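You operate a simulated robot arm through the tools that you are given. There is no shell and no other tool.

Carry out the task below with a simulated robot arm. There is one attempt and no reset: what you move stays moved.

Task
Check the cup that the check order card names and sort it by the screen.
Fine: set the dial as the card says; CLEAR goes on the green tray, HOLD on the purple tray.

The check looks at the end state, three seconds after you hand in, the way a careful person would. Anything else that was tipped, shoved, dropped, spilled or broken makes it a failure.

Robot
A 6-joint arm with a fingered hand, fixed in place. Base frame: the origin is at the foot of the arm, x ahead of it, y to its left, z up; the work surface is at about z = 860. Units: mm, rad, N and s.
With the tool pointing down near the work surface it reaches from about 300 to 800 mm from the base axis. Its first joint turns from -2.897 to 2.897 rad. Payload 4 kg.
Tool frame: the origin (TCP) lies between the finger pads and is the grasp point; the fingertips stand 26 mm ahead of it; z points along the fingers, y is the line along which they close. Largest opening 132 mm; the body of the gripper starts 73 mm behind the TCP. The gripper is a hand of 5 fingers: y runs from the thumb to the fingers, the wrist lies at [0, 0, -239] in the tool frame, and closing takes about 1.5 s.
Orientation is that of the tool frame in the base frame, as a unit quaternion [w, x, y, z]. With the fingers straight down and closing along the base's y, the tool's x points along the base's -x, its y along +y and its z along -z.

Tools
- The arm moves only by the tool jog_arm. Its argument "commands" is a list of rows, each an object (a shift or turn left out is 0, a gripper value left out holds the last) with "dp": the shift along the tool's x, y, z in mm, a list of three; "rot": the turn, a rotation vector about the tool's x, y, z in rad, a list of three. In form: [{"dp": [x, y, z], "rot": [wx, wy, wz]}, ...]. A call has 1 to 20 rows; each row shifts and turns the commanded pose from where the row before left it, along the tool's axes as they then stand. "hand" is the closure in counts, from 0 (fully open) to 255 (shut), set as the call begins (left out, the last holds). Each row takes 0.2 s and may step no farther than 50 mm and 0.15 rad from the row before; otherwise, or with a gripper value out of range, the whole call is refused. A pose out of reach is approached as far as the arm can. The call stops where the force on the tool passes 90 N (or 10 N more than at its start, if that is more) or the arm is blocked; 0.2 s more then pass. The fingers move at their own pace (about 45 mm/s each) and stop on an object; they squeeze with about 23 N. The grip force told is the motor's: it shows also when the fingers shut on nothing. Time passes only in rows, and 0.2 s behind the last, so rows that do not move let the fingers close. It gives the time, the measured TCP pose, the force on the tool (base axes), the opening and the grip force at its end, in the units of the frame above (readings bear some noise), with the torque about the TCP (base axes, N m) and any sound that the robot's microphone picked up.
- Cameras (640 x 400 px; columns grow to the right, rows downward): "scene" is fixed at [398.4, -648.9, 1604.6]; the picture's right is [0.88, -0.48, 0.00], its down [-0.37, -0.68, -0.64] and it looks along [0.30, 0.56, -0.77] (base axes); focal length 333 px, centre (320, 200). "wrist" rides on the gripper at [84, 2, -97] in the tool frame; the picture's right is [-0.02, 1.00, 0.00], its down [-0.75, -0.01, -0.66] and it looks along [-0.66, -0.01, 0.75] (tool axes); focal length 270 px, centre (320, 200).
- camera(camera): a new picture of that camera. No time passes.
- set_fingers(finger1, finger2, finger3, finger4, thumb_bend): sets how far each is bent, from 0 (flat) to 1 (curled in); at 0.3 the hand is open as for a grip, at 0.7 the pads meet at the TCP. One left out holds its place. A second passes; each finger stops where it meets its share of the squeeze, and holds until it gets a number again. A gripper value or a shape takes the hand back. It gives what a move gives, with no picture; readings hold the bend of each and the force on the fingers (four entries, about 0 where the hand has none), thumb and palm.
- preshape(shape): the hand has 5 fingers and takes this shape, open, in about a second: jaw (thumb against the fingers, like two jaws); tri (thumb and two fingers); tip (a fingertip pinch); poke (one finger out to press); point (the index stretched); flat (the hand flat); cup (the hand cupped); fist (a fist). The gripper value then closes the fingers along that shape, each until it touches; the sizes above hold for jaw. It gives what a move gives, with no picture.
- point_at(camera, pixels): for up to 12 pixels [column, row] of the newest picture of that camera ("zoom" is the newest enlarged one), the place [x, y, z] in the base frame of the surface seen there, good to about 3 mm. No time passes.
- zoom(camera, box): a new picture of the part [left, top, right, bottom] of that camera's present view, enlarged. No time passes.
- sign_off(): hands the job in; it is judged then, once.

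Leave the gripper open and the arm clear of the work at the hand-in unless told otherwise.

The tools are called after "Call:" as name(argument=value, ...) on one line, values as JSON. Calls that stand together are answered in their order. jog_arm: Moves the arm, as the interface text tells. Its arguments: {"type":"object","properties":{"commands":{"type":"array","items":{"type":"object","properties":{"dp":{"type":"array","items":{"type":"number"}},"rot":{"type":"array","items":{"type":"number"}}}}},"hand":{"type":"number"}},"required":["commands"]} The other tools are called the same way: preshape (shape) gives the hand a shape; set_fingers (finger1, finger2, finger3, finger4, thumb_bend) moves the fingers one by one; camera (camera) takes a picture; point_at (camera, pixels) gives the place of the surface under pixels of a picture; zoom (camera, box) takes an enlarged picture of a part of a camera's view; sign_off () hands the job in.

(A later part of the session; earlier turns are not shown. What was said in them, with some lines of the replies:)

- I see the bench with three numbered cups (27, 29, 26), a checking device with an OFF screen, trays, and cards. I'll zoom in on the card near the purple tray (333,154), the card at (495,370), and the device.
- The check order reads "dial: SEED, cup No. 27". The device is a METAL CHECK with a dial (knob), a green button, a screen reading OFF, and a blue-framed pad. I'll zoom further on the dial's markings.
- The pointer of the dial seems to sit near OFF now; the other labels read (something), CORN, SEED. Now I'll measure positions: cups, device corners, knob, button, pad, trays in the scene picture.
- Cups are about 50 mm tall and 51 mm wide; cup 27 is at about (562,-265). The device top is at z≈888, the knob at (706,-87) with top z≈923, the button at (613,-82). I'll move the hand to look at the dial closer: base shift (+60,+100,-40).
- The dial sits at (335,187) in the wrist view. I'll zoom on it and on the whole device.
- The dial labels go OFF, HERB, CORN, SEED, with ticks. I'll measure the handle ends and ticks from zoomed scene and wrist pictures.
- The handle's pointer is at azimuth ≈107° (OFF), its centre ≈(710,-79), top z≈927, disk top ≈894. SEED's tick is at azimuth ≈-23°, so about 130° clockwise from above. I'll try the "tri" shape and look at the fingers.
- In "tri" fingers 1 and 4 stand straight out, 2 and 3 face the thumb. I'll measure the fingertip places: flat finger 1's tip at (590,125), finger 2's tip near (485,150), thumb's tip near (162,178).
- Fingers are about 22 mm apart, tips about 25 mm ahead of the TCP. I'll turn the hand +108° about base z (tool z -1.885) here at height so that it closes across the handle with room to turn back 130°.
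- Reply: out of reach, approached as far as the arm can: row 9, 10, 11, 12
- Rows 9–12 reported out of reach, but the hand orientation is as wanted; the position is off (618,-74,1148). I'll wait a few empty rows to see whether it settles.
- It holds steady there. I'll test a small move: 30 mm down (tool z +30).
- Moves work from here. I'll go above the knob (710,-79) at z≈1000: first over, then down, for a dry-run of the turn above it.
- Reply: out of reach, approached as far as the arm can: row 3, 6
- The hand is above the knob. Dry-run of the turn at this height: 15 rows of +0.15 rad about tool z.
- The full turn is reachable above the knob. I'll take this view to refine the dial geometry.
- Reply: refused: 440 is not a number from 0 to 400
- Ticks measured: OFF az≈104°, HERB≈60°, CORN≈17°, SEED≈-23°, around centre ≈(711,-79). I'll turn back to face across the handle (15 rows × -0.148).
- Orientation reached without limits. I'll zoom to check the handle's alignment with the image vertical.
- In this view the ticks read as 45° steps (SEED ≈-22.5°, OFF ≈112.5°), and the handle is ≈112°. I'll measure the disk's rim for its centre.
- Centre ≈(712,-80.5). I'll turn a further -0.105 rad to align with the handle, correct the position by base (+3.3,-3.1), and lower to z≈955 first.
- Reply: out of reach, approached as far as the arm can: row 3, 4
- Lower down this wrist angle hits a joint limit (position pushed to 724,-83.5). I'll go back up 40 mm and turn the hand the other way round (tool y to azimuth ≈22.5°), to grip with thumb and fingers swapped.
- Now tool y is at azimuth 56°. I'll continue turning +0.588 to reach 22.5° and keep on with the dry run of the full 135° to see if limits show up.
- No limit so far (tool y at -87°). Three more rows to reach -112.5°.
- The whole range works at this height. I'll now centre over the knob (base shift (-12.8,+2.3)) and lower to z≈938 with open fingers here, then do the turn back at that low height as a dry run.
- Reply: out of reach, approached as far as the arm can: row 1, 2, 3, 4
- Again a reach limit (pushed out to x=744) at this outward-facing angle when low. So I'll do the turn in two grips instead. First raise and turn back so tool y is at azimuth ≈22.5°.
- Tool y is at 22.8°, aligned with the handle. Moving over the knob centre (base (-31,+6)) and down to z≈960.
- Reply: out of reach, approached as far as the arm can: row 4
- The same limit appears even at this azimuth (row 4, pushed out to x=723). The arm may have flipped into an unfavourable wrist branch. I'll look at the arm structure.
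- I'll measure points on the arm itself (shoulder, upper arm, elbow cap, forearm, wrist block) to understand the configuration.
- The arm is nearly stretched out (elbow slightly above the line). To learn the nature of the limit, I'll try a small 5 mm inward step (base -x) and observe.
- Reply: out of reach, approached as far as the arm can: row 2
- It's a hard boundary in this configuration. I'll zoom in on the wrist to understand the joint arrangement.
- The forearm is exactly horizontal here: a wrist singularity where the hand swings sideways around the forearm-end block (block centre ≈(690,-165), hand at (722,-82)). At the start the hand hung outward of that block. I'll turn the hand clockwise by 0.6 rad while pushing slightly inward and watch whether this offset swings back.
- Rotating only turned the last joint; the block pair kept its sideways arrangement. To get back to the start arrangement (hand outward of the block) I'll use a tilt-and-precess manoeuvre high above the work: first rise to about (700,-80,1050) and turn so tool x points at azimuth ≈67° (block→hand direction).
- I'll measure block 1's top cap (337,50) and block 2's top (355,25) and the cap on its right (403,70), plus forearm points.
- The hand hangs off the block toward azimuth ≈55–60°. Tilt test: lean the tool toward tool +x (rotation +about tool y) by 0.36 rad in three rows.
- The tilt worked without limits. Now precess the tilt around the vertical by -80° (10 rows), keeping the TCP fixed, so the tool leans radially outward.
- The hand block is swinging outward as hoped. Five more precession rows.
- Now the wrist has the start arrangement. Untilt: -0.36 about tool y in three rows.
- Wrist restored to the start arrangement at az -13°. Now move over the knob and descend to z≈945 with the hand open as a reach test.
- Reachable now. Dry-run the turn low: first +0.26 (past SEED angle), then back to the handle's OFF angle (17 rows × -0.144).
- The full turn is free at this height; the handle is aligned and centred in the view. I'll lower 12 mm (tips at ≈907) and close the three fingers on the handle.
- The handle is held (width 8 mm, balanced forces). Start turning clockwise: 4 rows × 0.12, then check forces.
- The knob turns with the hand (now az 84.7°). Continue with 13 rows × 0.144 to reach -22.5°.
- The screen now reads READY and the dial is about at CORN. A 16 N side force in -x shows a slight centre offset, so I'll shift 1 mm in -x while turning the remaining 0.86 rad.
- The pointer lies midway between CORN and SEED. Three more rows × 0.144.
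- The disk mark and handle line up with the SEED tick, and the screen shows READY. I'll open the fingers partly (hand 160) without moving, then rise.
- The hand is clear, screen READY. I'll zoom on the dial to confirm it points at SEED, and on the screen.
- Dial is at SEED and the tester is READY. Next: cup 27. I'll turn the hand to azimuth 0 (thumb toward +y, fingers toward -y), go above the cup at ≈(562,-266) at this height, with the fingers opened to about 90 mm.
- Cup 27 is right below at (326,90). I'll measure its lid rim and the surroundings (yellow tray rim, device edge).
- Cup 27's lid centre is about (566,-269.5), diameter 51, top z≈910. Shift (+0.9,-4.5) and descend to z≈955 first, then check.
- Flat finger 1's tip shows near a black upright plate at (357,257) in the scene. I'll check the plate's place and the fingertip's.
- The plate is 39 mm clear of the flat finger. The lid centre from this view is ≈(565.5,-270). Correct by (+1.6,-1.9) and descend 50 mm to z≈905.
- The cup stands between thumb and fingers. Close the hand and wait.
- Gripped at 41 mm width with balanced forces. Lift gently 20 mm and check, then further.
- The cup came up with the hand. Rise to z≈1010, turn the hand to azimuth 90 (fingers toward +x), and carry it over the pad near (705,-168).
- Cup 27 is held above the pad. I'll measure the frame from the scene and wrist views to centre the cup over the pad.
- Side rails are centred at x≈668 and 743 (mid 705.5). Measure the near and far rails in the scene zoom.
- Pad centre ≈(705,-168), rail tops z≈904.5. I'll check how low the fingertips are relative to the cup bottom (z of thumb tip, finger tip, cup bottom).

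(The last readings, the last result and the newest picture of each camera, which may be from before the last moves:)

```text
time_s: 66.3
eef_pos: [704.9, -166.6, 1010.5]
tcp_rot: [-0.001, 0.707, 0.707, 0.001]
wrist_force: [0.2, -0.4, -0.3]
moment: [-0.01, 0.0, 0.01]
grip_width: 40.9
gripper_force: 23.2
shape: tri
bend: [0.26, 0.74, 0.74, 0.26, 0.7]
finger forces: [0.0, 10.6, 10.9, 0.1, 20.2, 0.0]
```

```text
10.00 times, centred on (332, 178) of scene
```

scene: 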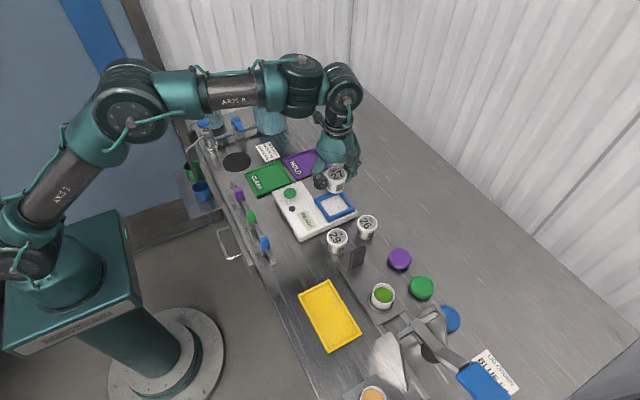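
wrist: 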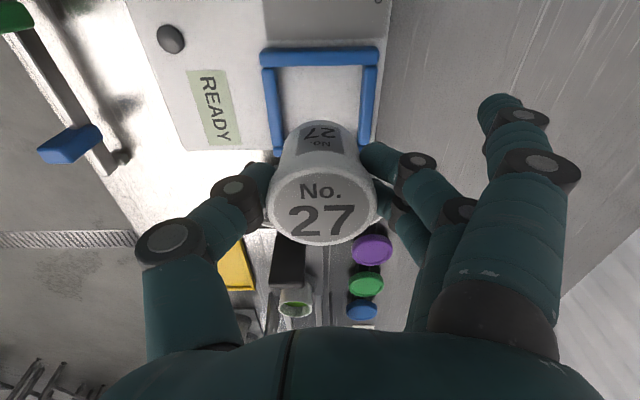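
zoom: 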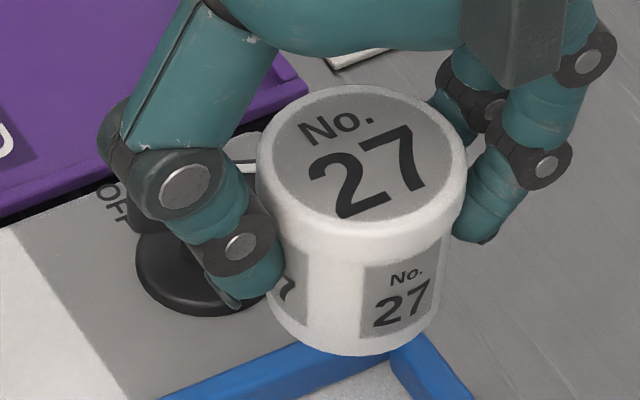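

Call:
point_at(camera="zoom", pixels=[[475, 238], [490, 238], [460, 232], [232, 300], [245, 300], [260, 290], [350, 352], [300, 335]])

```text
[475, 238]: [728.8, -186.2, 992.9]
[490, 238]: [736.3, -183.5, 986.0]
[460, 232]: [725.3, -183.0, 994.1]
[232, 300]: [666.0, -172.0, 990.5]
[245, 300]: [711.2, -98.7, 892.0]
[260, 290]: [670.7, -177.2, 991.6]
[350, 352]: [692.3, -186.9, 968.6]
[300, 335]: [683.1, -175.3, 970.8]
```

Fingertips sit about 22 mm below the TCP, so with the cup on the pad (TCP≈931.5) they clear the rails by ~4 mm. Shift -1.4 in y, descend to z≈936.

Call:
jog_arm(commands=[{"dp": [-1.4, 0, 0]}, {"dp": [0, 0, 30]}, {"dp": [0, 0, 25]}, {"dp": [0, 0, 15]}, {"dp": [0, 0, 4.5]}, {"dp": [0, 0, 0]}])

Call:
zoom(camera="scene", box=[306, 165, 366, 225])

Call:
camera(camera="wrist")

```text
time_s: 67.7
eef_pos: [705.9, -168.9, 935.4]
tcp_rot: [0.0, 0.707, 0.708, 0.001]
wrist_force: [-0.3, -1.7, 0.1]
moment: [-0.03, -0.03, 0.02]
grip_width: 41.0
gripper_force: 23.1
shape: tri
bend: [0.26, 0.74, 0.74, 0.26, 0.7]
finger forces: [0.0, 10.5, 10.8, 0.0, 20.1, 0.0]
```

```text
6.67 times, centred on (336, 195) of scene
```

zoom: 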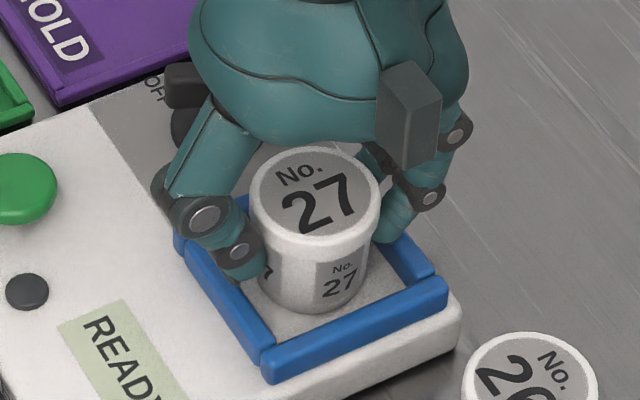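

```text
taken
```

wrist: 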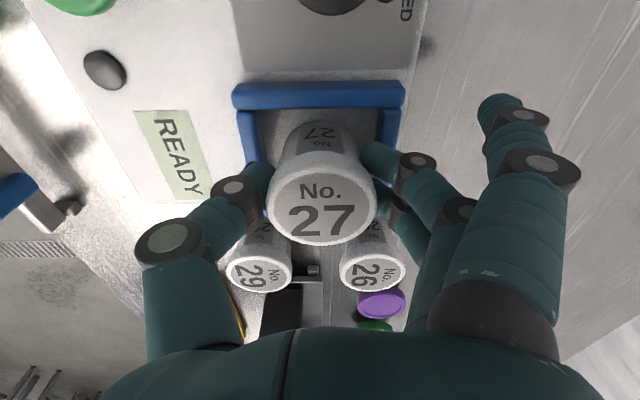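

The cup is inside the frame, just above the pad. Lower 2+1.5 mm gently, watching the force.

Call:
jog_arm(commands=[{"dp": [0, 0, 1.5]}, {"dp": [0, 0, 1]}, {"dp": [0, 0, 1]}, {"dp": [0, 0, 0]}])

```text
time_s: 68.7
eef_pos: [705.2, -168.2, 931.1]
tcp_rot: [-0.001, 0.707, 0.707, 0.0]
wrist_force: [-0.2, 0.2, 0.1]
moment: [-0.01, -0.01, -0.01]
grip_width: 41.1
gripper_force: 23.1
shape: tri
bend: [0.26, 0.74, 0.74, 0.26, 0.7]
finger forces: [0.0, 10.5, 10.7, 0.0, 20.1, 0.1]
```

No contact yet. One more mm in small steps.

Call:
jog_arm(commands=[{"dp": [0, 0, 0.7]}, {"dp": [0, 0, 0.7]}, {"dp": [0, 0, 0]}])

```text
time_s: 69.5
eef_pos: [705.0, -168.4, 931.8]
tcp_rot: [0.0, 0.707, 0.708, 0.001]
wrist_force: [-1.0, 0.1, 8.2]
moment: [0.04, 0.01, -0.05]
grip_width: 41.1
gripper_force: 23.2
shape: tri
bend: [0.26, 0.74, 0.74, 0.26, 0.7]
finger forces: [0.0, 11.3, 11.6, 0.0, 23.1, 0.1]
```

Contact at 8 N: the cup rests on the pad. Open the fingers to about 66 mm (past the lid rim).

Call:
jog_arm(commands=[{"dp": [0, 0, 0]}, {"dp": [0, 0, 0]}, {"dp": [0, 0, 0]}, {"dp": [0, 0, 0]}], hand=127)

Call:
zoom(camera="scene", box=[306, 165, 366, 225])

Call:
camera(camera="wrist")

```text
time_s: 70.5
eef_pos: [705.4, -168.1, 929.3]
tcp_rot: [0.001, 0.706, 0.708, 0.0]
wrist_force: [-2.4, -0.6, 5.0]
moment: [-0.03, -0.16, -0.04]
grip_width: 63.0
gripper_force: 0.1
shape: tri
bend: [0.0, 0.74, 0.74, 0.0, 0.7]
finger forces: [0.1, 2.5, 2.6, 0.0, 0.0, 0.1]
```

```text
6.67 times, centred on (336, 195) of scene
```

zoom: 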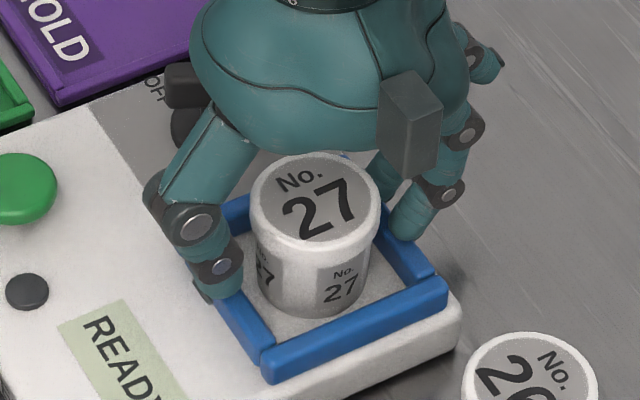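

```text
taken
```

wrist: 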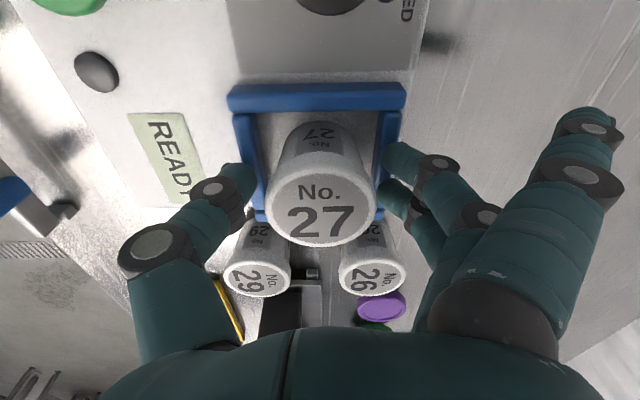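

The fingers are clear of the cup; fingertips lightly touch the right rail (2.5 N). Rise straight up slowly.

Call:
jog_arm(commands=[{"dp": [0, 0, -4]}, {"dp": [0, 0, -8]}, {"dp": [0, 0, 0]}])

Call:
zoom(camera="scene", box=[306, 165, 366, 225])

```text
time_s: 71.3
eef_pos: [705.6, -168.4, 941.3]
tcp_rot: [-0.001, 0.706, 0.708, 0.0]
wrist_force: [0.6, 0.9, 0.3]
moment: [0.01, -0.01, -0.01]
grip_width: 65.4
gripper_force: 0.1
shape: tri
bend: [0.0, 0.73, 0.73, 0.0, 0.7]
finger forces: [0.0, 0.1, 0.0, 0.0, 0.1, 0.1]
```

```text
6.67 times, centred on (336, 195) of scene
```

zoom: 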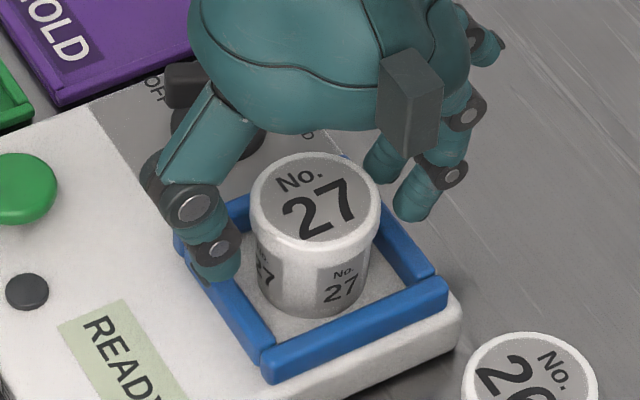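

Free of the cup. Rise to z≈1045 and take the "poke" shape to press the green button; then look at where the poking finger is.

Call:
jog_arm(commands=[{"dp": [0, 0, -25]}, {"dp": [0, 0, -40]}, {"dp": [0, 0, -40]}, {"dp": [0, 0, 0]}])

Call:
preshape(shape="poke")

Call:
camera(camera="wrist")

Call:
camera(camera="scene")

```text
time_s: 72.3
eef_pos: [704.9, -169.2, 1047.7]
tcp_rot: [0.0, 0.706, 0.708, 0.001]
wrist_force: [-0.2, 0.0, -1.0]
moment: [0.0, 0.03, -0.01]
grip_width: 65.3
gripper_force: 0.1
shape: tri
bend: [0.0, 0.73, 0.73, 0.0, 0.7]
finger forces: [0.0, 0.1, 0.0, 0.0, 0.0, 0.1]
```

```text
time_s: 73.2
eef_pos: [706.2, -168.9, 1047.4]
tcp_rot: [-0.001, 0.707, 0.707, 0.001]
wrist_force: [-0.4, -0.7, -0.6]
moment: [0.01, -0.02, 0.03]
grip_width: 0.0
gripper_force: 0.0
shape: poke
bend: [1.0, 1.0, 1.0, 1.0, 0.47]
finger forces: [0.0, 0.0, 0.0, 0.1, 0.0, 0.1]
```

```text
taken
```

wrist: 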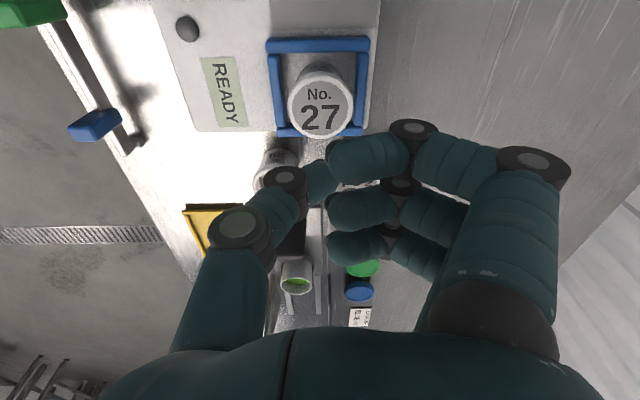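

```text
taken
```

scene: 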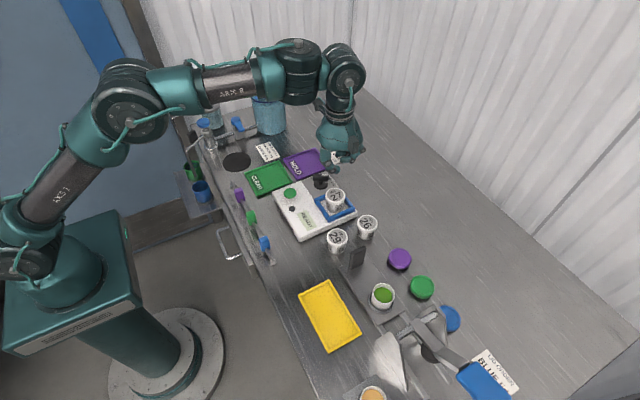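

In "poke" the four fingers are curled and the thumb stands out near the image centre. I'll measure which part stands lowest.

Call:
point_at(camera="wrist", pixels=[[320, 175], [318, 165], [330, 180], [300, 190], [285, 175], [370, 155], [345, 150], [410, 130], [440, 155], [360, 205], [270, 215], [240, 225]])

Call:
zoom(camera="scene", box=[290, 100, 390, 200])

```text
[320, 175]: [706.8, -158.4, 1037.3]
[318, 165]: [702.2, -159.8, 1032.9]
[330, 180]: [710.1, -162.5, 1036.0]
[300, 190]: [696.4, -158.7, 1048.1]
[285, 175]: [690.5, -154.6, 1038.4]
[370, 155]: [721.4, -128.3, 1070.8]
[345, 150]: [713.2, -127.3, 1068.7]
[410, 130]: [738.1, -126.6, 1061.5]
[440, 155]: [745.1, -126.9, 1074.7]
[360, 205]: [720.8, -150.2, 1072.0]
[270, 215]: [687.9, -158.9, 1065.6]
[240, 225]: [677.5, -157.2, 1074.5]
```

```text
4.00 times, centred on (340, 150) of scene
```

zoom: 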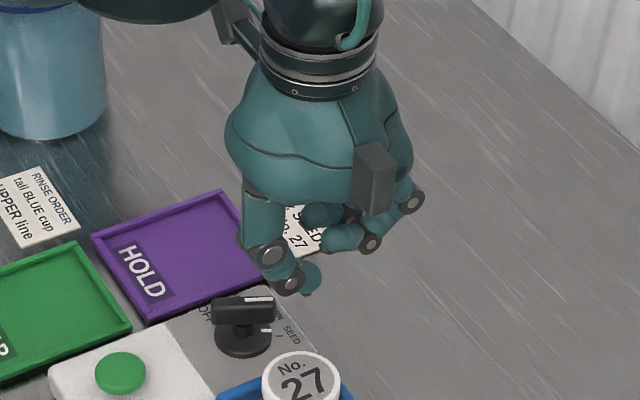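

The thumb tip is the lowest part, near the TCP axis and about 18–20 mm ahead of it. I'll move over the button at ≈(613,-81), then descend to z≈945.

Call:
jog_arm(commands=[{"dp": [29.3, -31.1, 0]}, {"dp": [29.3, -31.1, 0]}, {"dp": [29.3, -31.0, 0]}, {"dp": [0, 0, 35]}, {"dp": [0, 0, 35]}, {"dp": [0, 0, 32]}, {"dp": [0, 0, 0]}])

Call:
camera(camera="wrist")

Call:
zoom(camera="scene", box=[250, 140, 350, 240])

```text
time_s: 74.8
eef_pos: [613.4, -80.5, 946.5]
tcp_rot: [0.0, 0.706, 0.708, 0.001]
wrist_force: [1.4, 0.6, -0.6]
moment: [-0.01, 0.01, 0.0]
grip_width: 0.0
gripper_force: 0.1
shape: poke
bend: [1.0, 1.0, 1.0, 1.0, 0.47]
finger forces: [0.0, 0.0, 0.1, 0.1, 0.0, 0.0]
```

```text
taken
```

wrist: 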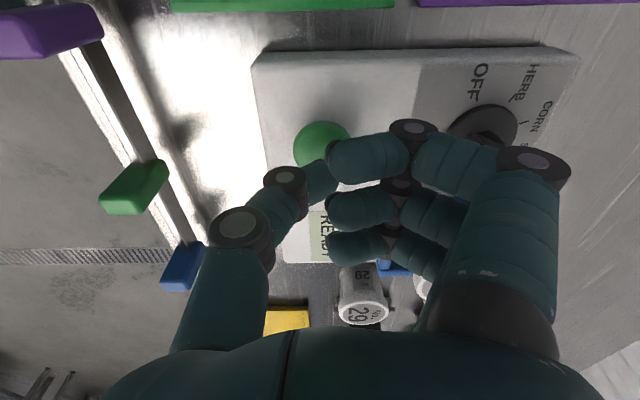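

```text
4.00 times, centred on (300, 190) of scene
```

zoom: 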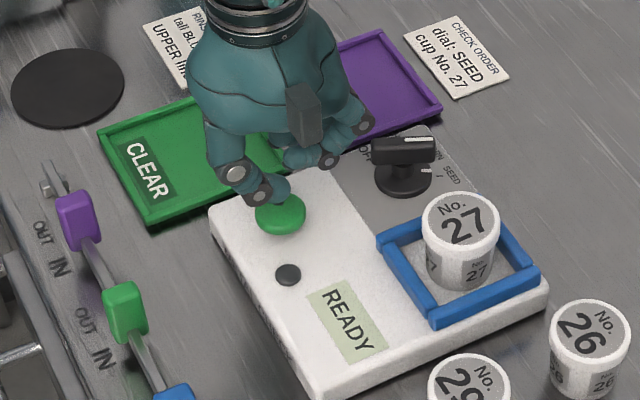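

The thumb tip is above the button. Descend 12 mm, then check.

Call:
jog_arm(commands=[{"dp": [0, 0, 6]}, {"dp": [0, 0, 6]}, {"dp": [0, 0, 0]}])

Call:
zoom(camera="scene", box=[265, 165, 325, 225])

```text
time_s: 75.6
eef_pos: [612.0, -81.4, 934.7]
tcp_rot: [-0.001, 0.706, 0.708, 0.0]
wrist_force: [0.4, -0.5, 0.1]
moment: [0.01, 0.03, 0.04]
grip_width: 0.2
gripper_force: 0.0
shape: poke
bend: [1.0, 1.0, 1.0, 1.0, 0.47]
finger forces: [0.0, 0.0, 0.1, 0.0, 0.5, 0.1]
```

```text
6.67 times, centred on (295, 195) of scene
```

zoom: 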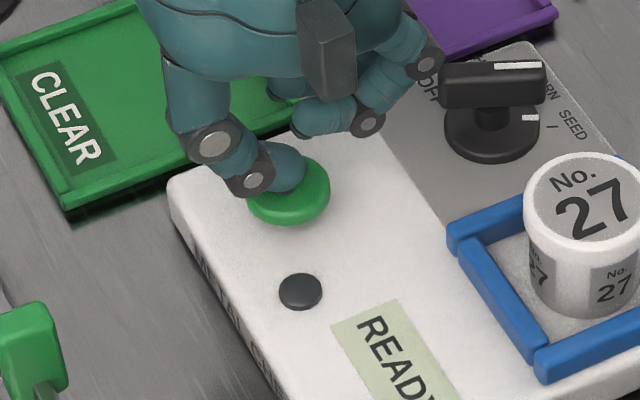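

The thumb is just touching the button (0.5 N). Press down in 1.5 mm steps.

Call:
jog_arm(commands=[{"dp": [0, 0, 1.5]}, {"dp": [0, 0, 1.5]}, {"dp": [0, 0, 0]}])

Call:
zoom(camera="scene", box=[265, 165, 325, 240])

```text
time_s: 76.4
eef_pos: [613.7, -81.0, 929.6]
tcp_rot: [-0.001, 0.706, 0.708, 0.0]
wrist_force: [-0.5, -0.5, 1.8]
moment: [0.0, -0.01, 0.02]
grip_width: 0.0
gripper_force: 0.0
shape: poke
bend: [1.0, 1.0, 1.0, 1.0, 0.47]
finger forces: [0.0, 0.0, 0.1, 0.0, 2.2, 0.0]
heard: click
```

```text
5.33 times, centred on (295, 202) of scene
```

zoom: 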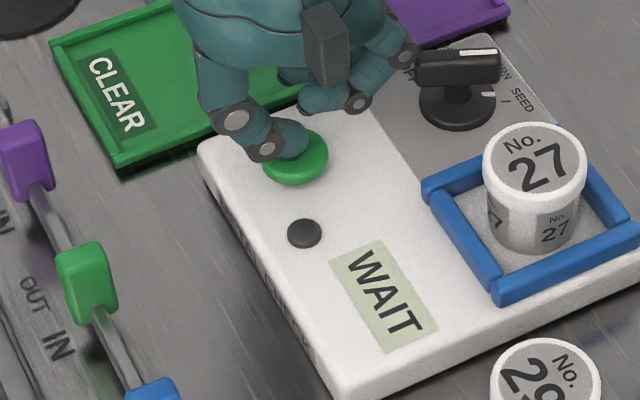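

A click was heard and the screen says WAIT. I'll lift off the button and wait for the verdict.

Call:
jog_arm(commands=[{"dp": [0, 0, -10]}, {"dp": [0, 0, -30]}, {"dp": [0, 0, -30]}, {"dp": [0, 0, 0]}, {"dp": [0, 0, 0]}, {"dp": [0, 0, 0]}])

Call:
zoom(camera="scene", box=[265, 165, 365, 240])

```text
time_s: 77.8
eef_pos: [612.2, -81.0, 1000.0]
tcp_rot: [0.0, 0.707, 0.708, 0.001]
wrist_force: [0.0, -0.5, -0.4]
moment: [0.0, 0.01, 0.0]
grip_width: 0.0
gripper_force: 0.0
shape: poke
bend: [1.0, 1.0, 1.0, 1.0, 0.47]
finger forces: [0.1, 0.1, 0.0, 0.0, 0.0, 0.0]
```

```text
5.33 times, centred on (315, 202) of scene
```

zoom: 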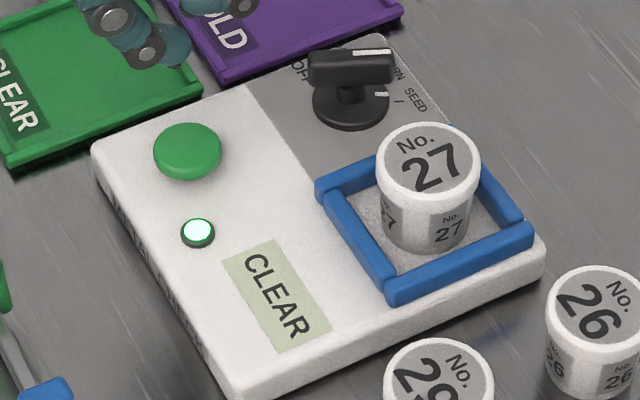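

The screen shows CLEAR with a green lamp, so cup 27 goes onto the green tray. I'll rise, re-form the "tri" hand, go back above the cup, and confirm the screen again.

Call:
jog_arm(commands=[{"dp": [0, 0, -47]}, {"dp": [-29.2, 30.9, 0]}, {"dp": [-29.2, 30.9, 0]}, {"dp": [-29.1, 31.0, 0]}, {"dp": [0, 0, 0]}])

Call:
preshape(shape="tri")

Call:
jog_arm(commands=[{"dp": [0, 0, 0]}, {"dp": [0, 0, 0]}, {"dp": [0, 0, 0]}, {"dp": [0, 0, 0]}, {"dp": [0, 0, 0]}], hand=100)

Call:
camera(camera="wrist")

Call:
zoom(camera="scene", box=[265, 165, 365, 240])

```text
time_s: 79.0
eef_pos: [703.1, -165.8, 1046.4]
tcp_rot: [-0.001, 0.706, 0.708, -0.001]
wrist_force: [0.1, -0.3, 0.4]
moment: [0.0, 0.0, 0.03]
grip_width: 0.0
gripper_force: 0.1
shape: poke
bend: [1.0, 1.0, 1.0, 1.0, 0.47]
finger forces: [0.0, 0.0, 0.1, 0.0, 0.0, 0.0]
```

```text
time_s: 79.9
eef_pos: [703.6, -166.6, 1047.4]
tcp_rot: [0.0, 0.707, 0.707, 0.001]
wrist_force: [-0.3, 0.7, 0.6]
moment: [-0.02, 0.02, 0.01]
grip_width: 131.8
gripper_force: 0.0
shape: tri
bend: [0.0, 0.3, 0.3, 0.0, 0.3]
finger forces: [0.1, 0.0, 0.1, 0.1, 0.0, 0.0]
```

```text
time_s: 81.1
eef_pos: [704.4, -166.2, 1046.1]
tcp_rot: [-0.001, 0.707, 0.707, 0.001]
wrist_force: [-0.7, -0.5, -0.2]
moment: [0.03, -0.01, 0.0]
grip_width: 80.8
gripper_force: 0.0
shape: tri
bend: [0.0, 0.71, 0.71, 0.0, 0.69]
finger forces: [0.0, 0.1, 0.1, 0.0, 0.0, 0.0]
```

```text
taken
```

wrist: 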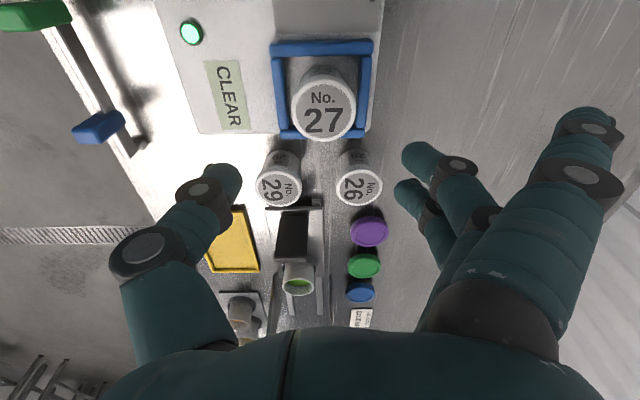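

```text
5.33 times, centred on (315, 202) of scene
```

zoom: 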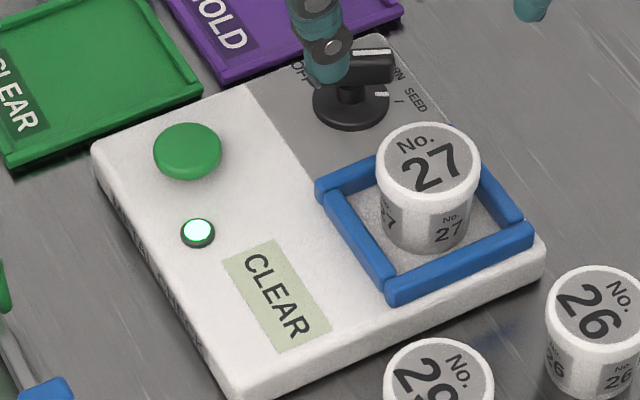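

CLEAR persists. I'll measure the lid of cup 27 in the wrist view for centring.

Call:
zoom(camera="wrist", box=[260, 50, 388, 150])

Call:
point_at(camera="zoom", pixels=[[315, 230], [160, 230], [470, 230], [315, 110], [315, 345]])

```text
4.00 times, centred on (324, 100) of wrist
```

zoom: 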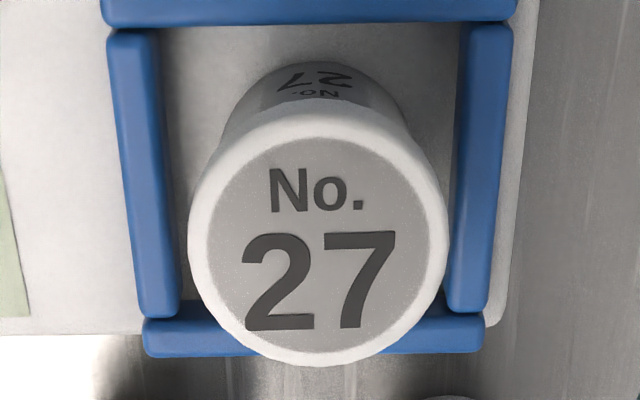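

```text
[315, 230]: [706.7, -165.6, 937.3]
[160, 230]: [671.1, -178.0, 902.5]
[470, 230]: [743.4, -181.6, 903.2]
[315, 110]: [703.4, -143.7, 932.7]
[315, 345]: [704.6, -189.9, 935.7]
```

The cup's centre is ≈(707.3,-168.6). Shift (+2.9,-2.4) and descend to z≈934 (tips above the rails).

Call:
jog_arm(commands=[{"dp": [-2.4, 2.9, 0]}, {"dp": [0, 0, 35]}, {"dp": [0, 0, 35]}, {"dp": [0, 0, 20]}, {"dp": [0, 0, 0]}])

Call:
camera(camera="wrist")

Call:
zoom(camera="scene", box=[300, 155, 370, 225])

```text
time_s: 82.3
eef_pos: [708.8, -169.8, 956.4]
tcp_rot: [0.0, 0.707, 0.707, 0.001]
wrist_force: [0.4, 0.2, 0.3]
moment: [0.01, 0.02, 0.02]
grip_width: 80.9
gripper_force: 0.1
shape: tri
bend: [0.0, 0.71, 0.71, 0.0, 0.69]
finger forces: [0.1, 0.1, 0.0, 0.0, 0.0, 0.0]
```

```text
taken
```

wrist: 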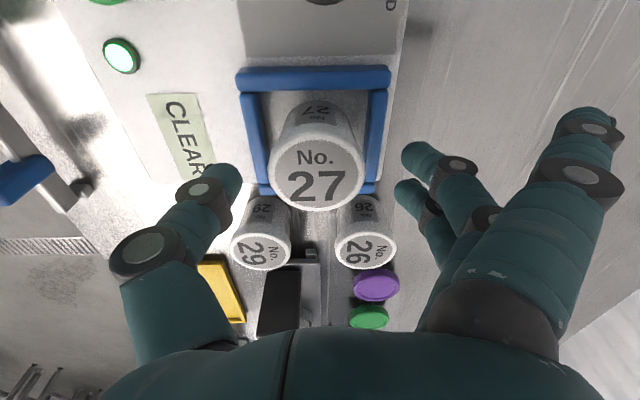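

```text
5.71 times, centred on (335, 190) of scene
```

zoom: 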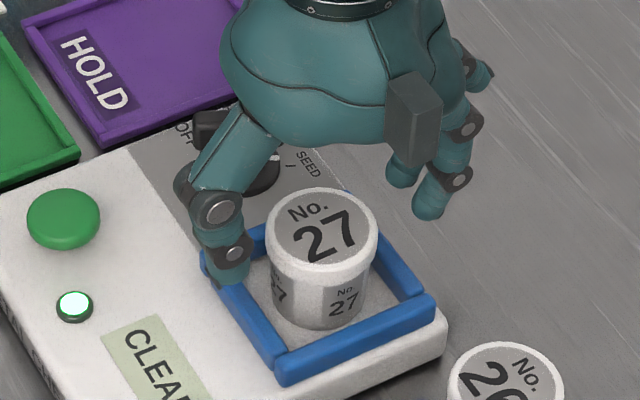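

Aligned within about a millimetre. Descend the last 22 mm in two steps.

Call:
jog_arm(commands=[{"dp": [0.5, -0.5, 10]}, {"dp": [0, 0, 8]}, {"dp": [0, 0, 3.5]}, {"dp": [0, 0, 0]}])

Call:
zoom(camera="scene", box=[300, 155, 370, 225])

```text
time_s: 83.3
eef_pos: [708.2, -170.4, 935.5]
tcp_rot: [0.0, 0.707, 0.707, 0.001]
wrist_force: [0.8, -0.5, 0.0]
moment: [-0.01, 0.0, -0.03]
grip_width: 80.3
gripper_force: 0.1
shape: tri
bend: [0.0, 0.71, 0.71, 0.0, 0.69]
finger forces: [0.0, 0.0, 0.0, 0.0, 0.1, 0.0]
```

```text
5.71 times, centred on (335, 190) of scene
```

zoom: 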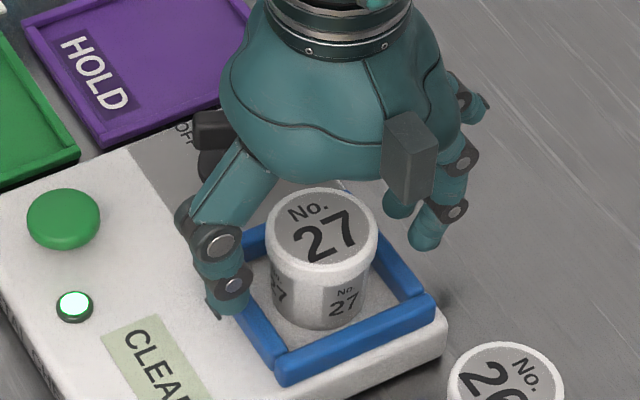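

I'll verify the cup's lid centre from the scene view before closing.

Call:
point_at(camera="zoom", pixels=[[322, 228], [270, 228], [374, 225], [325, 192], [318, 262]])

```text
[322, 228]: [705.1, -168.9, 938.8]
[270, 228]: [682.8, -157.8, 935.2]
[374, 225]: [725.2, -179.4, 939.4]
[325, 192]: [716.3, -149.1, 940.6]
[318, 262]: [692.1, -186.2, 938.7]
```

Scene says ≈(704.5,-168.2), wrist ≈(707,-168); I'll shift (-1.5,+1.3) to the middle and close.

Call:
jog_arm(commands=[{"dp": [1.3, -1.5, 0]}, {"dp": [0, 0, 0]}])

Call:
jog_arm(commands=[{"dp": [0, 0, 0]}, {"dp": [0, 0, 0]}, {"dp": [0, 0, 0]}, {"dp": [0, 0, 0]}, {"dp": [0, 0, 0]}, {"dp": [0, 0, 0]}, {"dp": [0, 0, 0]}], hand=255)

Call:
camera(camera="wrist")

Call:
zoom(camera="scene", box=[300, 155, 370, 225])

```text
time_s: 83.9
eef_pos: [705.9, -169.9, 935.7]
tcp_rot: [0.0, 0.707, 0.708, 0.001]
wrist_force: [-0.4, -0.5, 0.2]
moment: [-0.02, 0.04, 0.03]
grip_width: 80.8
gripper_force: 0.1
shape: tri
bend: [0.0, 0.71, 0.71, 0.0, 0.69]
finger forces: [0.1, 0.1, 0.0, 0.0, 0.1, 0.0]
```

```text
time_s: 85.5
eef_pos: [705.4, -169.2, 935.3]
tcp_rot: [-0.001, 0.706, 0.709, 0.001]
wrist_force: [0.7, 0.5, -0.5]
moment: [0.0, 0.01, 0.02]
grip_width: 41.4
gripper_force: 22.6
shape: tri
bend: [0.26, 0.74, 0.74, 0.26, 0.7]
finger forces: [0.0, 10.3, 10.6, 0.0, 20.2, 0.0]
```

```text
taken
```

wrist: 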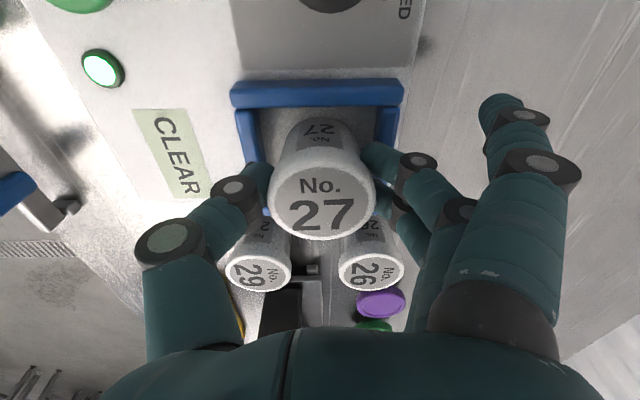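

```text
5.71 times, centred on (335, 190) of scene
```

zoom: 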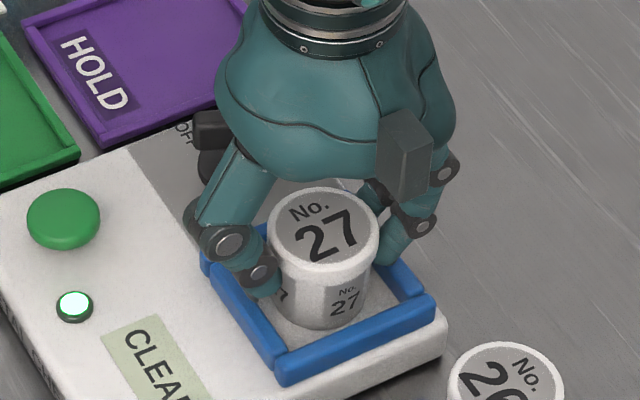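

Cup held again. Lift to z≈1010, then I'll check the surroundings of the green tray before carrying it over.

Call:
jog_arm(commands=[{"dp": [0, 0, -5]}, {"dp": [0, 0, -15]}, {"dp": [0, 0, -25]}, {"dp": [0, 0, -30]}, {"dp": [0, 0, 0]}])

Call:
camera(camera="scene")

Call:
camera(camera="wrist")

Call:
point_at(camera="scene", pixels=[[270, 115], [270, 90], [236, 162], [238, 126], [204, 125], [246, 177], [267, 163], [292, 182], [263, 195], [268, 178], [240, 195], [300, 160]])

```text
time_s: 86.7
eef_pos: [707.8, -170.5, 1012.1]
tcp_rot: [-0.001, 0.706, 0.708, 0.001]
wrist_force: [0.6, -0.6, -0.7]
moment: [0.0, -0.02, 0.0]
grip_width: 41.2
gripper_force: 22.9
shape: tri
bend: [0.26, 0.74, 0.74, 0.26, 0.7]
finger forces: [0.0, 10.4, 10.6, 0.0, 20.3, 0.0]
```

```text
taken
```

scene: 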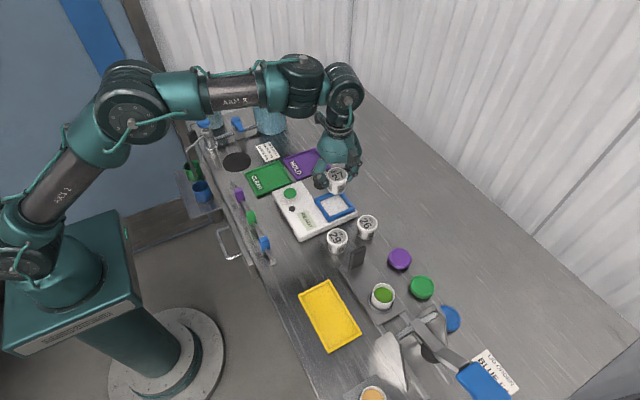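

```text
taken
```

wrist: 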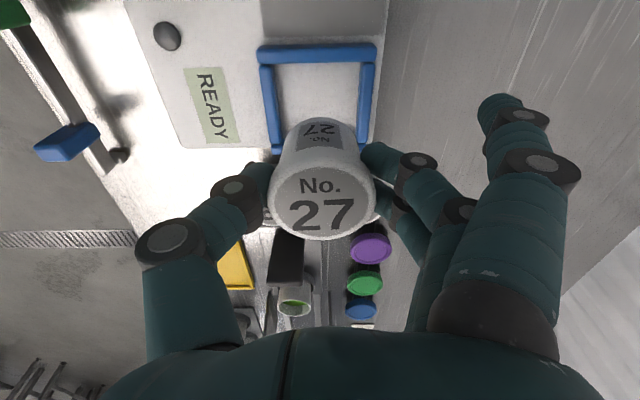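

```text
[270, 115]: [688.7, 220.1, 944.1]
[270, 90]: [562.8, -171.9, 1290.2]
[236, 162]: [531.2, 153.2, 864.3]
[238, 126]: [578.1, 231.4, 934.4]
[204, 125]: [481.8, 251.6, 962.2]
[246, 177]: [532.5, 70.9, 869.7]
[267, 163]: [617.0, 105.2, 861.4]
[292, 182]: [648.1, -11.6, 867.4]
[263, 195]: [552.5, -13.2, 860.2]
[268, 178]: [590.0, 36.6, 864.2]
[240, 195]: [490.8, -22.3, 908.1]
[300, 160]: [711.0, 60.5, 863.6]
```

The green tray's centre is ≈(593,36), floor z≈864; nothing tall nearby. Carry the cup there at this height (5 rows).

Call:
jog_arm(commands=[{"dp": [41.1, -22.3, 0]}, {"dp": [41.1, -22.3, 0]}, {"dp": [41.1, -22.3, 0]}, {"dp": [41.1, -22.3, 0]}, {"dp": [41.1, -22.3, 0]}, {"dp": [0, 0, 0]}])

Call:
camera(camera="wrist")

Call:
zoom(camera="scene", box=[230, 110, 340, 220])

```text
time_s: 88.1
eef_pos: [596.1, 36.4, 1011.5]
tcp_rot: [-0.001, 0.707, 0.708, -0.001]
wrist_force: [1.1, 0.2, 0.5]
moment: [-0.01, 0.0, -0.01]
grip_width: 41.0
gripper_force: 23.4
shape: tri
bend: [0.26, 0.74, 0.74, 0.26, 0.7]
finger forces: [0.0, 10.5, 10.5, 0.1, 20.1, 0.1]
```

```text
taken
```

wrist: 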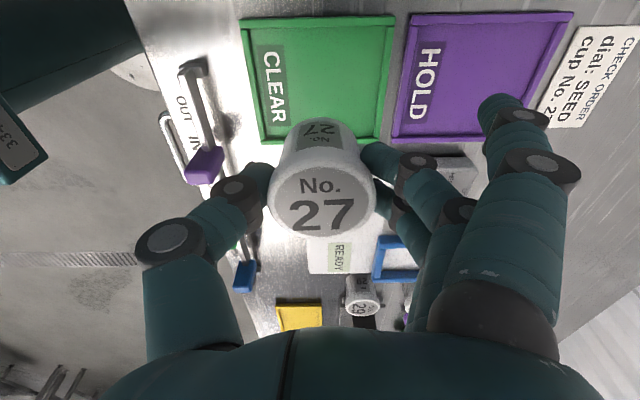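

```text
3.64 times, centred on (285, 165) of scene
```

zoom: 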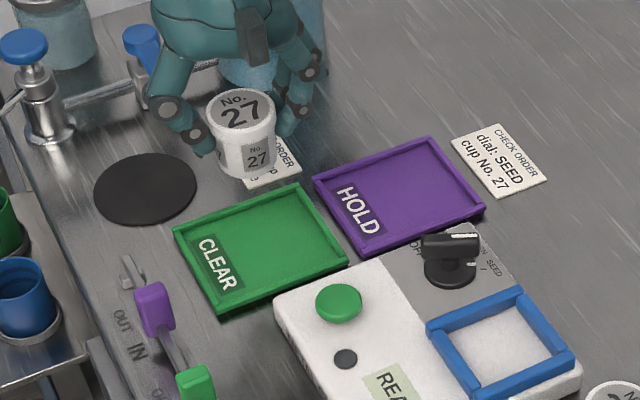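

Above the green tray. Descend 90 mm to z≈921 (cup bottom ≈9 mm above the floor) and check.

Call:
jog_arm(commands=[{"dp": [0, 0, 30]}, {"dp": [0, 0, 30]}, {"dp": [0, 0, 20]}, {"dp": [0, 0, 10]}, {"dp": [0, 0, 0]}])

Call:
camera(camera="wrist")

Call:
zoom(camera="scene", box=[230, 110, 340, 220])

```text
time_s: 89.3
eef_pos: [594.3, 36.2, 920.1]
tcp_rot: [-0.001, 0.706, 0.708, 0.0]
wrist_force: [0.7, 0.6, -1.1]
moment: [-0.02, -0.01, 0.02]
grip_width: 41.3
gripper_force: 23.4
shape: tri
bend: [0.26, 0.74, 0.74, 0.26, 0.7]
finger forces: [0.0, 10.5, 10.5, 0.1, 20.3, 0.0]
```

```text
taken
```

wrist: 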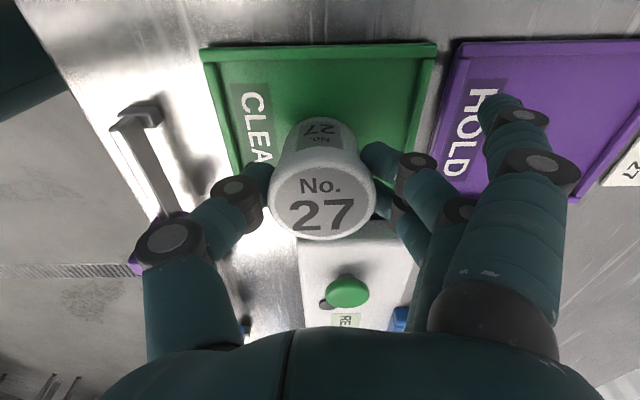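

```text
3.64 times, centred on (285, 165) of scene
```

zoom: 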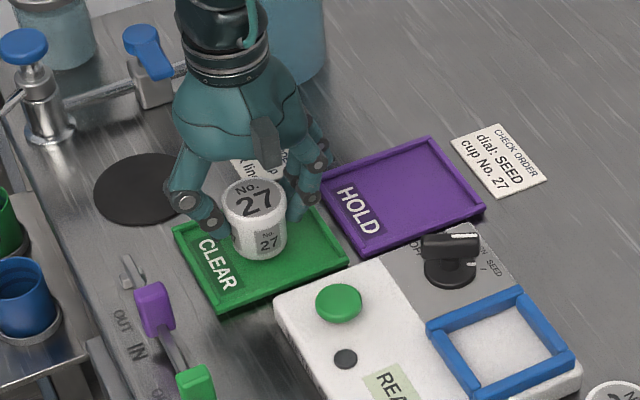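

The cup is above the tray's middle. Lower 6.5 mm and then by small steps until contact.

Call:
jog_arm(commands=[{"dp": [0, 0, 4]}, {"dp": [0, 0, 2.5]}, {"dp": [0, 0, 0]}])

Call:
jog_arm(commands=[{"dp": [0, 0, 0.8]}, {"dp": [0, 0, 0.7]}, {"dp": [0, 0, 0]}])

```text
time_s: 90.1
eef_pos: [594.1, 36.0, 913.8]
tcp_rot: [0.0, 0.706, 0.708, 0.0]
wrist_force: [1.1, 0.1, -1.1]
moment: [-0.03, -0.05, -0.01]
grip_width: 41.3
gripper_force: 22.9
shape: tri
bend: [0.26, 0.74, 0.74, 0.26, 0.7]
finger forces: [0.0, 10.4, 10.5, 0.0, 20.1, 0.0]
```

```text
time_s: 90.9
eef_pos: [594.9, 37.6, 912.8]
tcp_rot: [-0.001, 0.706, 0.708, 0.001]
wrist_force: [-0.2, -0.7, -0.4]
moment: [0.01, -0.02, -0.01]
grip_width: 41.2
gripper_force: 22.8
shape: tri
bend: [0.26, 0.74, 0.74, 0.26, 0.7]
finger forces: [0.0, 10.4, 10.5, 0.0, 20.2, 0.0]
```

No contact yet at z≈912.8. Continue in 0.7 mm steps.

Call:
jog_arm(commands=[{"dp": [0, 0, 0.7]}, {"dp": [0, 0, 0.7]}, {"dp": [0, 0, 0]}])

```text
time_s: 91.7
eef_pos: [594.3, 36.7, 911.9]
tcp_rot: [-0.001, 0.707, 0.708, 0.001]
wrist_force: [0.2, -0.3, 0.7]
moment: [0.01, 0.01, -0.03]
grip_width: 41.3
gripper_force: 23.3
shape: tri
bend: [0.26, 0.74, 0.74, 0.26, 0.7]
finger forces: [0.0, 10.4, 10.5, 0.0, 20.2, 0.0]
```

Call:
jog_arm(commands=[{"dp": [0, 0, 0.7]}, {"dp": [0, 0, 0.7]}, {"dp": [0, 0, 0]}])

```text
time_s: 92.5
eef_pos: [595.5, 37.3, 910.0]
tcp_rot: [-0.001, 0.707, 0.707, 0.0]
wrist_force: [-1.4, 0.1, 10.2]
moment: [-0.03, -0.02, 0.02]
grip_width: 41.2
gripper_force: 22.5
shape: tri
bend: [0.26, 0.74, 0.74, 0.26, 0.7]
finger forces: [0.0, 11.4, 11.4, 0.1, 22.8, 0.0]
```

Contact at 10 N: the cup stands on the tray. Open the fingers to about 75 mm.

Call:
jog_arm(commands=[{"dp": [0, 0, 0]}, {"dp": [0, 0, 0]}, {"dp": [0, 0, 0]}, {"dp": [0, 0, 0]}], hand=110)

Call:
camera(camera="wrist")

Call:
zoom(camera="scene", box=[230, 110, 340, 220])

```text
time_s: 93.5
eef_pos: [594.0, 37.1, 909.5]
tcp_rot: [-0.002, 0.707, 0.708, 0.001]
wrist_force: [-0.1, -0.3, -0.3]
moment: [0.0, 0.01, 0.0]
grip_width: 74.2
gripper_force: 0.0
shape: tri
bend: [0.0, 0.72, 0.72, 0.0, 0.7]
finger forces: [0.1, 0.0, 0.1, 0.1, 0.1, 0.1]
```

```text
taken
```

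wrist: 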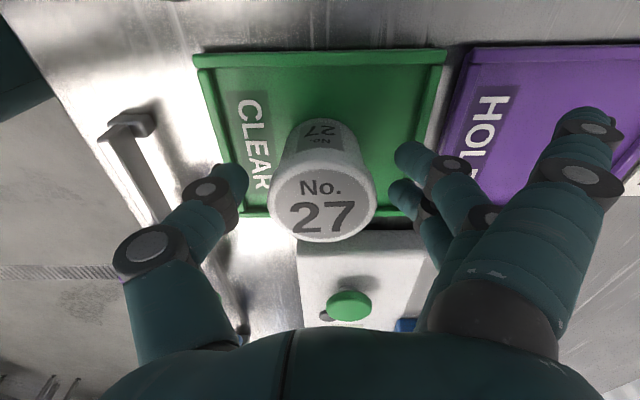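

```text
3.64 times, centred on (285, 165) of scene
```

zoom: 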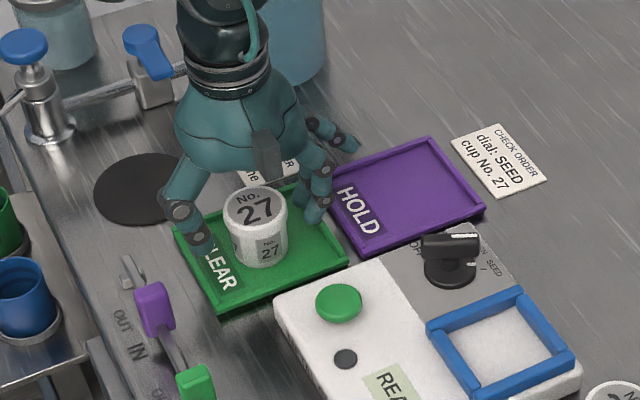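

Free of the cup on both sides. Rise straight up, slowly at first.

Call:
jog_arm(commands=[{"dp": [0, 0, -6]}, {"dp": [0, 0, -15]}, {"dp": [0, 0, -30]}, {"dp": [0, 0, -45]}, {"dp": [0, 0, -45]}, {"dp": [0, 0, -45]}, {"dp": [0, 0, 0]}])

Call:
camera(camera="scene")

Call:
zoom(camera="scene", box=[230, 130, 390, 260])

```text
time_s: 95.1
eef_pos: [595.4, 36.5, 1095.4]
tcp_rot: [-0.001, 0.707, 0.707, 0.0]
wrist_force: [-0.4, 0.5, 0.3]
moment: [0.0, -0.02, 0.0]
grip_width: 74.4
gripper_force: 0.1
shape: tri
bend: [0.0, 0.72, 0.72, 0.0, 0.7]
finger forces: [0.0, 0.0, 0.0, 0.1, 0.0, 0.0]
```

```text
taken
```

scene: 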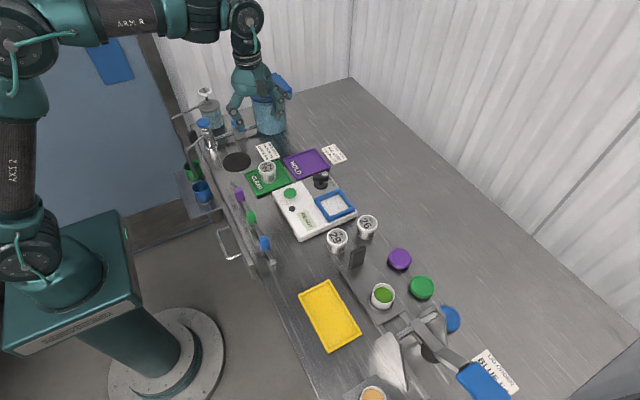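

```text
3.08 times, centred on (310, 195) of scene
```

zoom: 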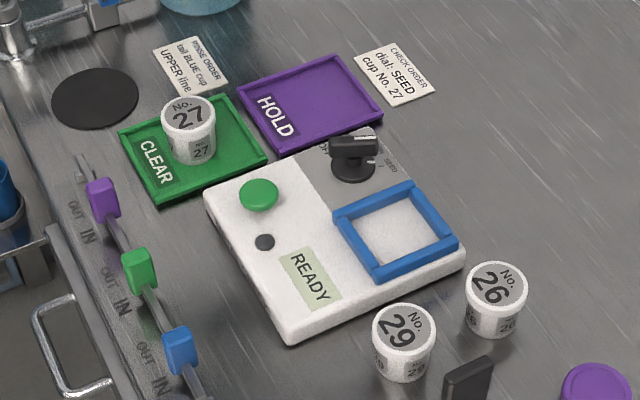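

Cup 27 stands on the green tray, the dial is at SEED, and nothing else moved. I'll open the hand fully (jaw), rise and back off a bit, then take a final look.

Call:
preshape(shape="jaw")

Call:
jog_arm(commands=[{"dp": [0, -20, -30]}, {"dp": [0, -20, -20]}, {"dp": [0, 0, 0]}, {"dp": [0, 0, 0]}], hand=0)

Call:
camera(camera="scene")

Call:
zoom(camera="scene", box=[240, 150, 350, 220])

```text
time_s: 96.0
eef_pos: [594.8, 36.8, 1094.3]
tcp_rot: [-0.001, 0.707, 0.708, 0.001]
wrist_force: [-0.1, 0.0, -1.1]
moment: [0.03, -0.02, -0.01]
grip_width: 132.0
gripper_force: 0.1
shape: jaw
bend: [0.3, 0.3, 0.3, 0.3, 0.3]
finger forces: [0.0, 0.1, 0.1, 0.0, 0.1, 0.0]
```

```text
time_s: 97.0
eef_pos: [555.4, 37.5, 1146.3]
tcp_rot: [0.0, 0.706, 0.708, 0.001]
wrist_force: [-0.4, 0.1, 0.1]
moment: [0.01, -0.01, -0.02]
grip_width: 131.9
gripper_force: 0.1
shape: jaw
bend: [0.3, 0.3, 0.3, 0.3, 0.3]
finger forces: [0.0, 0.0, 0.0, 0.0, 0.0, 0.0]
```

```text
taken
```

scene: 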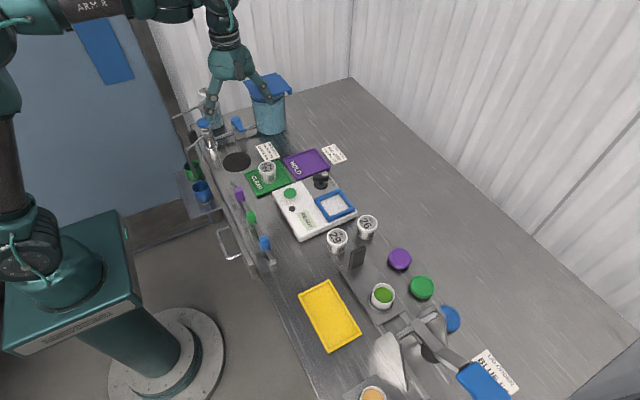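

```text
5.71 times, centred on (295, 185) of scene
```

zoom: 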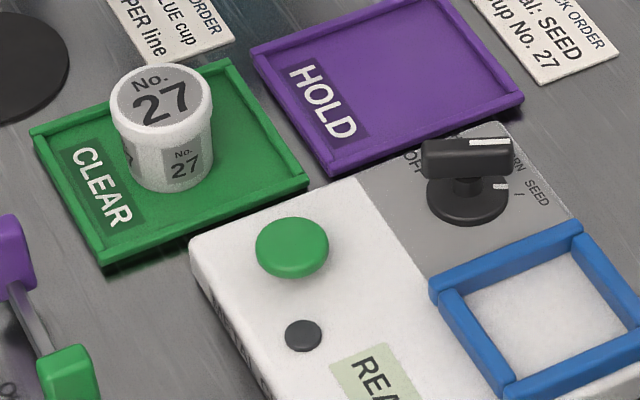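

The final view shows cup 27 upright on the green CLEAR tray, the dial at SEED, the screen back at READY, and cups 29 and 26 untouched. The hand is open and clear, so I'm handing in.

Call:
sign_off()

```text
The job is handed in.
```

I checked cup No. 27, the one the check order names. The screen showed CLEAR, so it now stands upright on the green tray.

- **Dial:** I turned it from OFF to SEED, as the card says, and it is still there.
- **Check:** I set the cup on the pad and pressed the green button. The screen went from WAIT to CLEAR with a green lamp, and I looked again a few seconds later to be sure it held. It went back to READY once I lifted the cup off the pad.
- **Everything else:** In the last pictures, cups 29 and 26, the trays and the cards look unmoved. The fingertips lightly touched one rail of the pad's blue frame (about 2.5 N) when I first let go of the cup, with no visible shift.

I handed in with the hand open and the arm raised clear of the work. The hand-in was accepted, but no result has come back.
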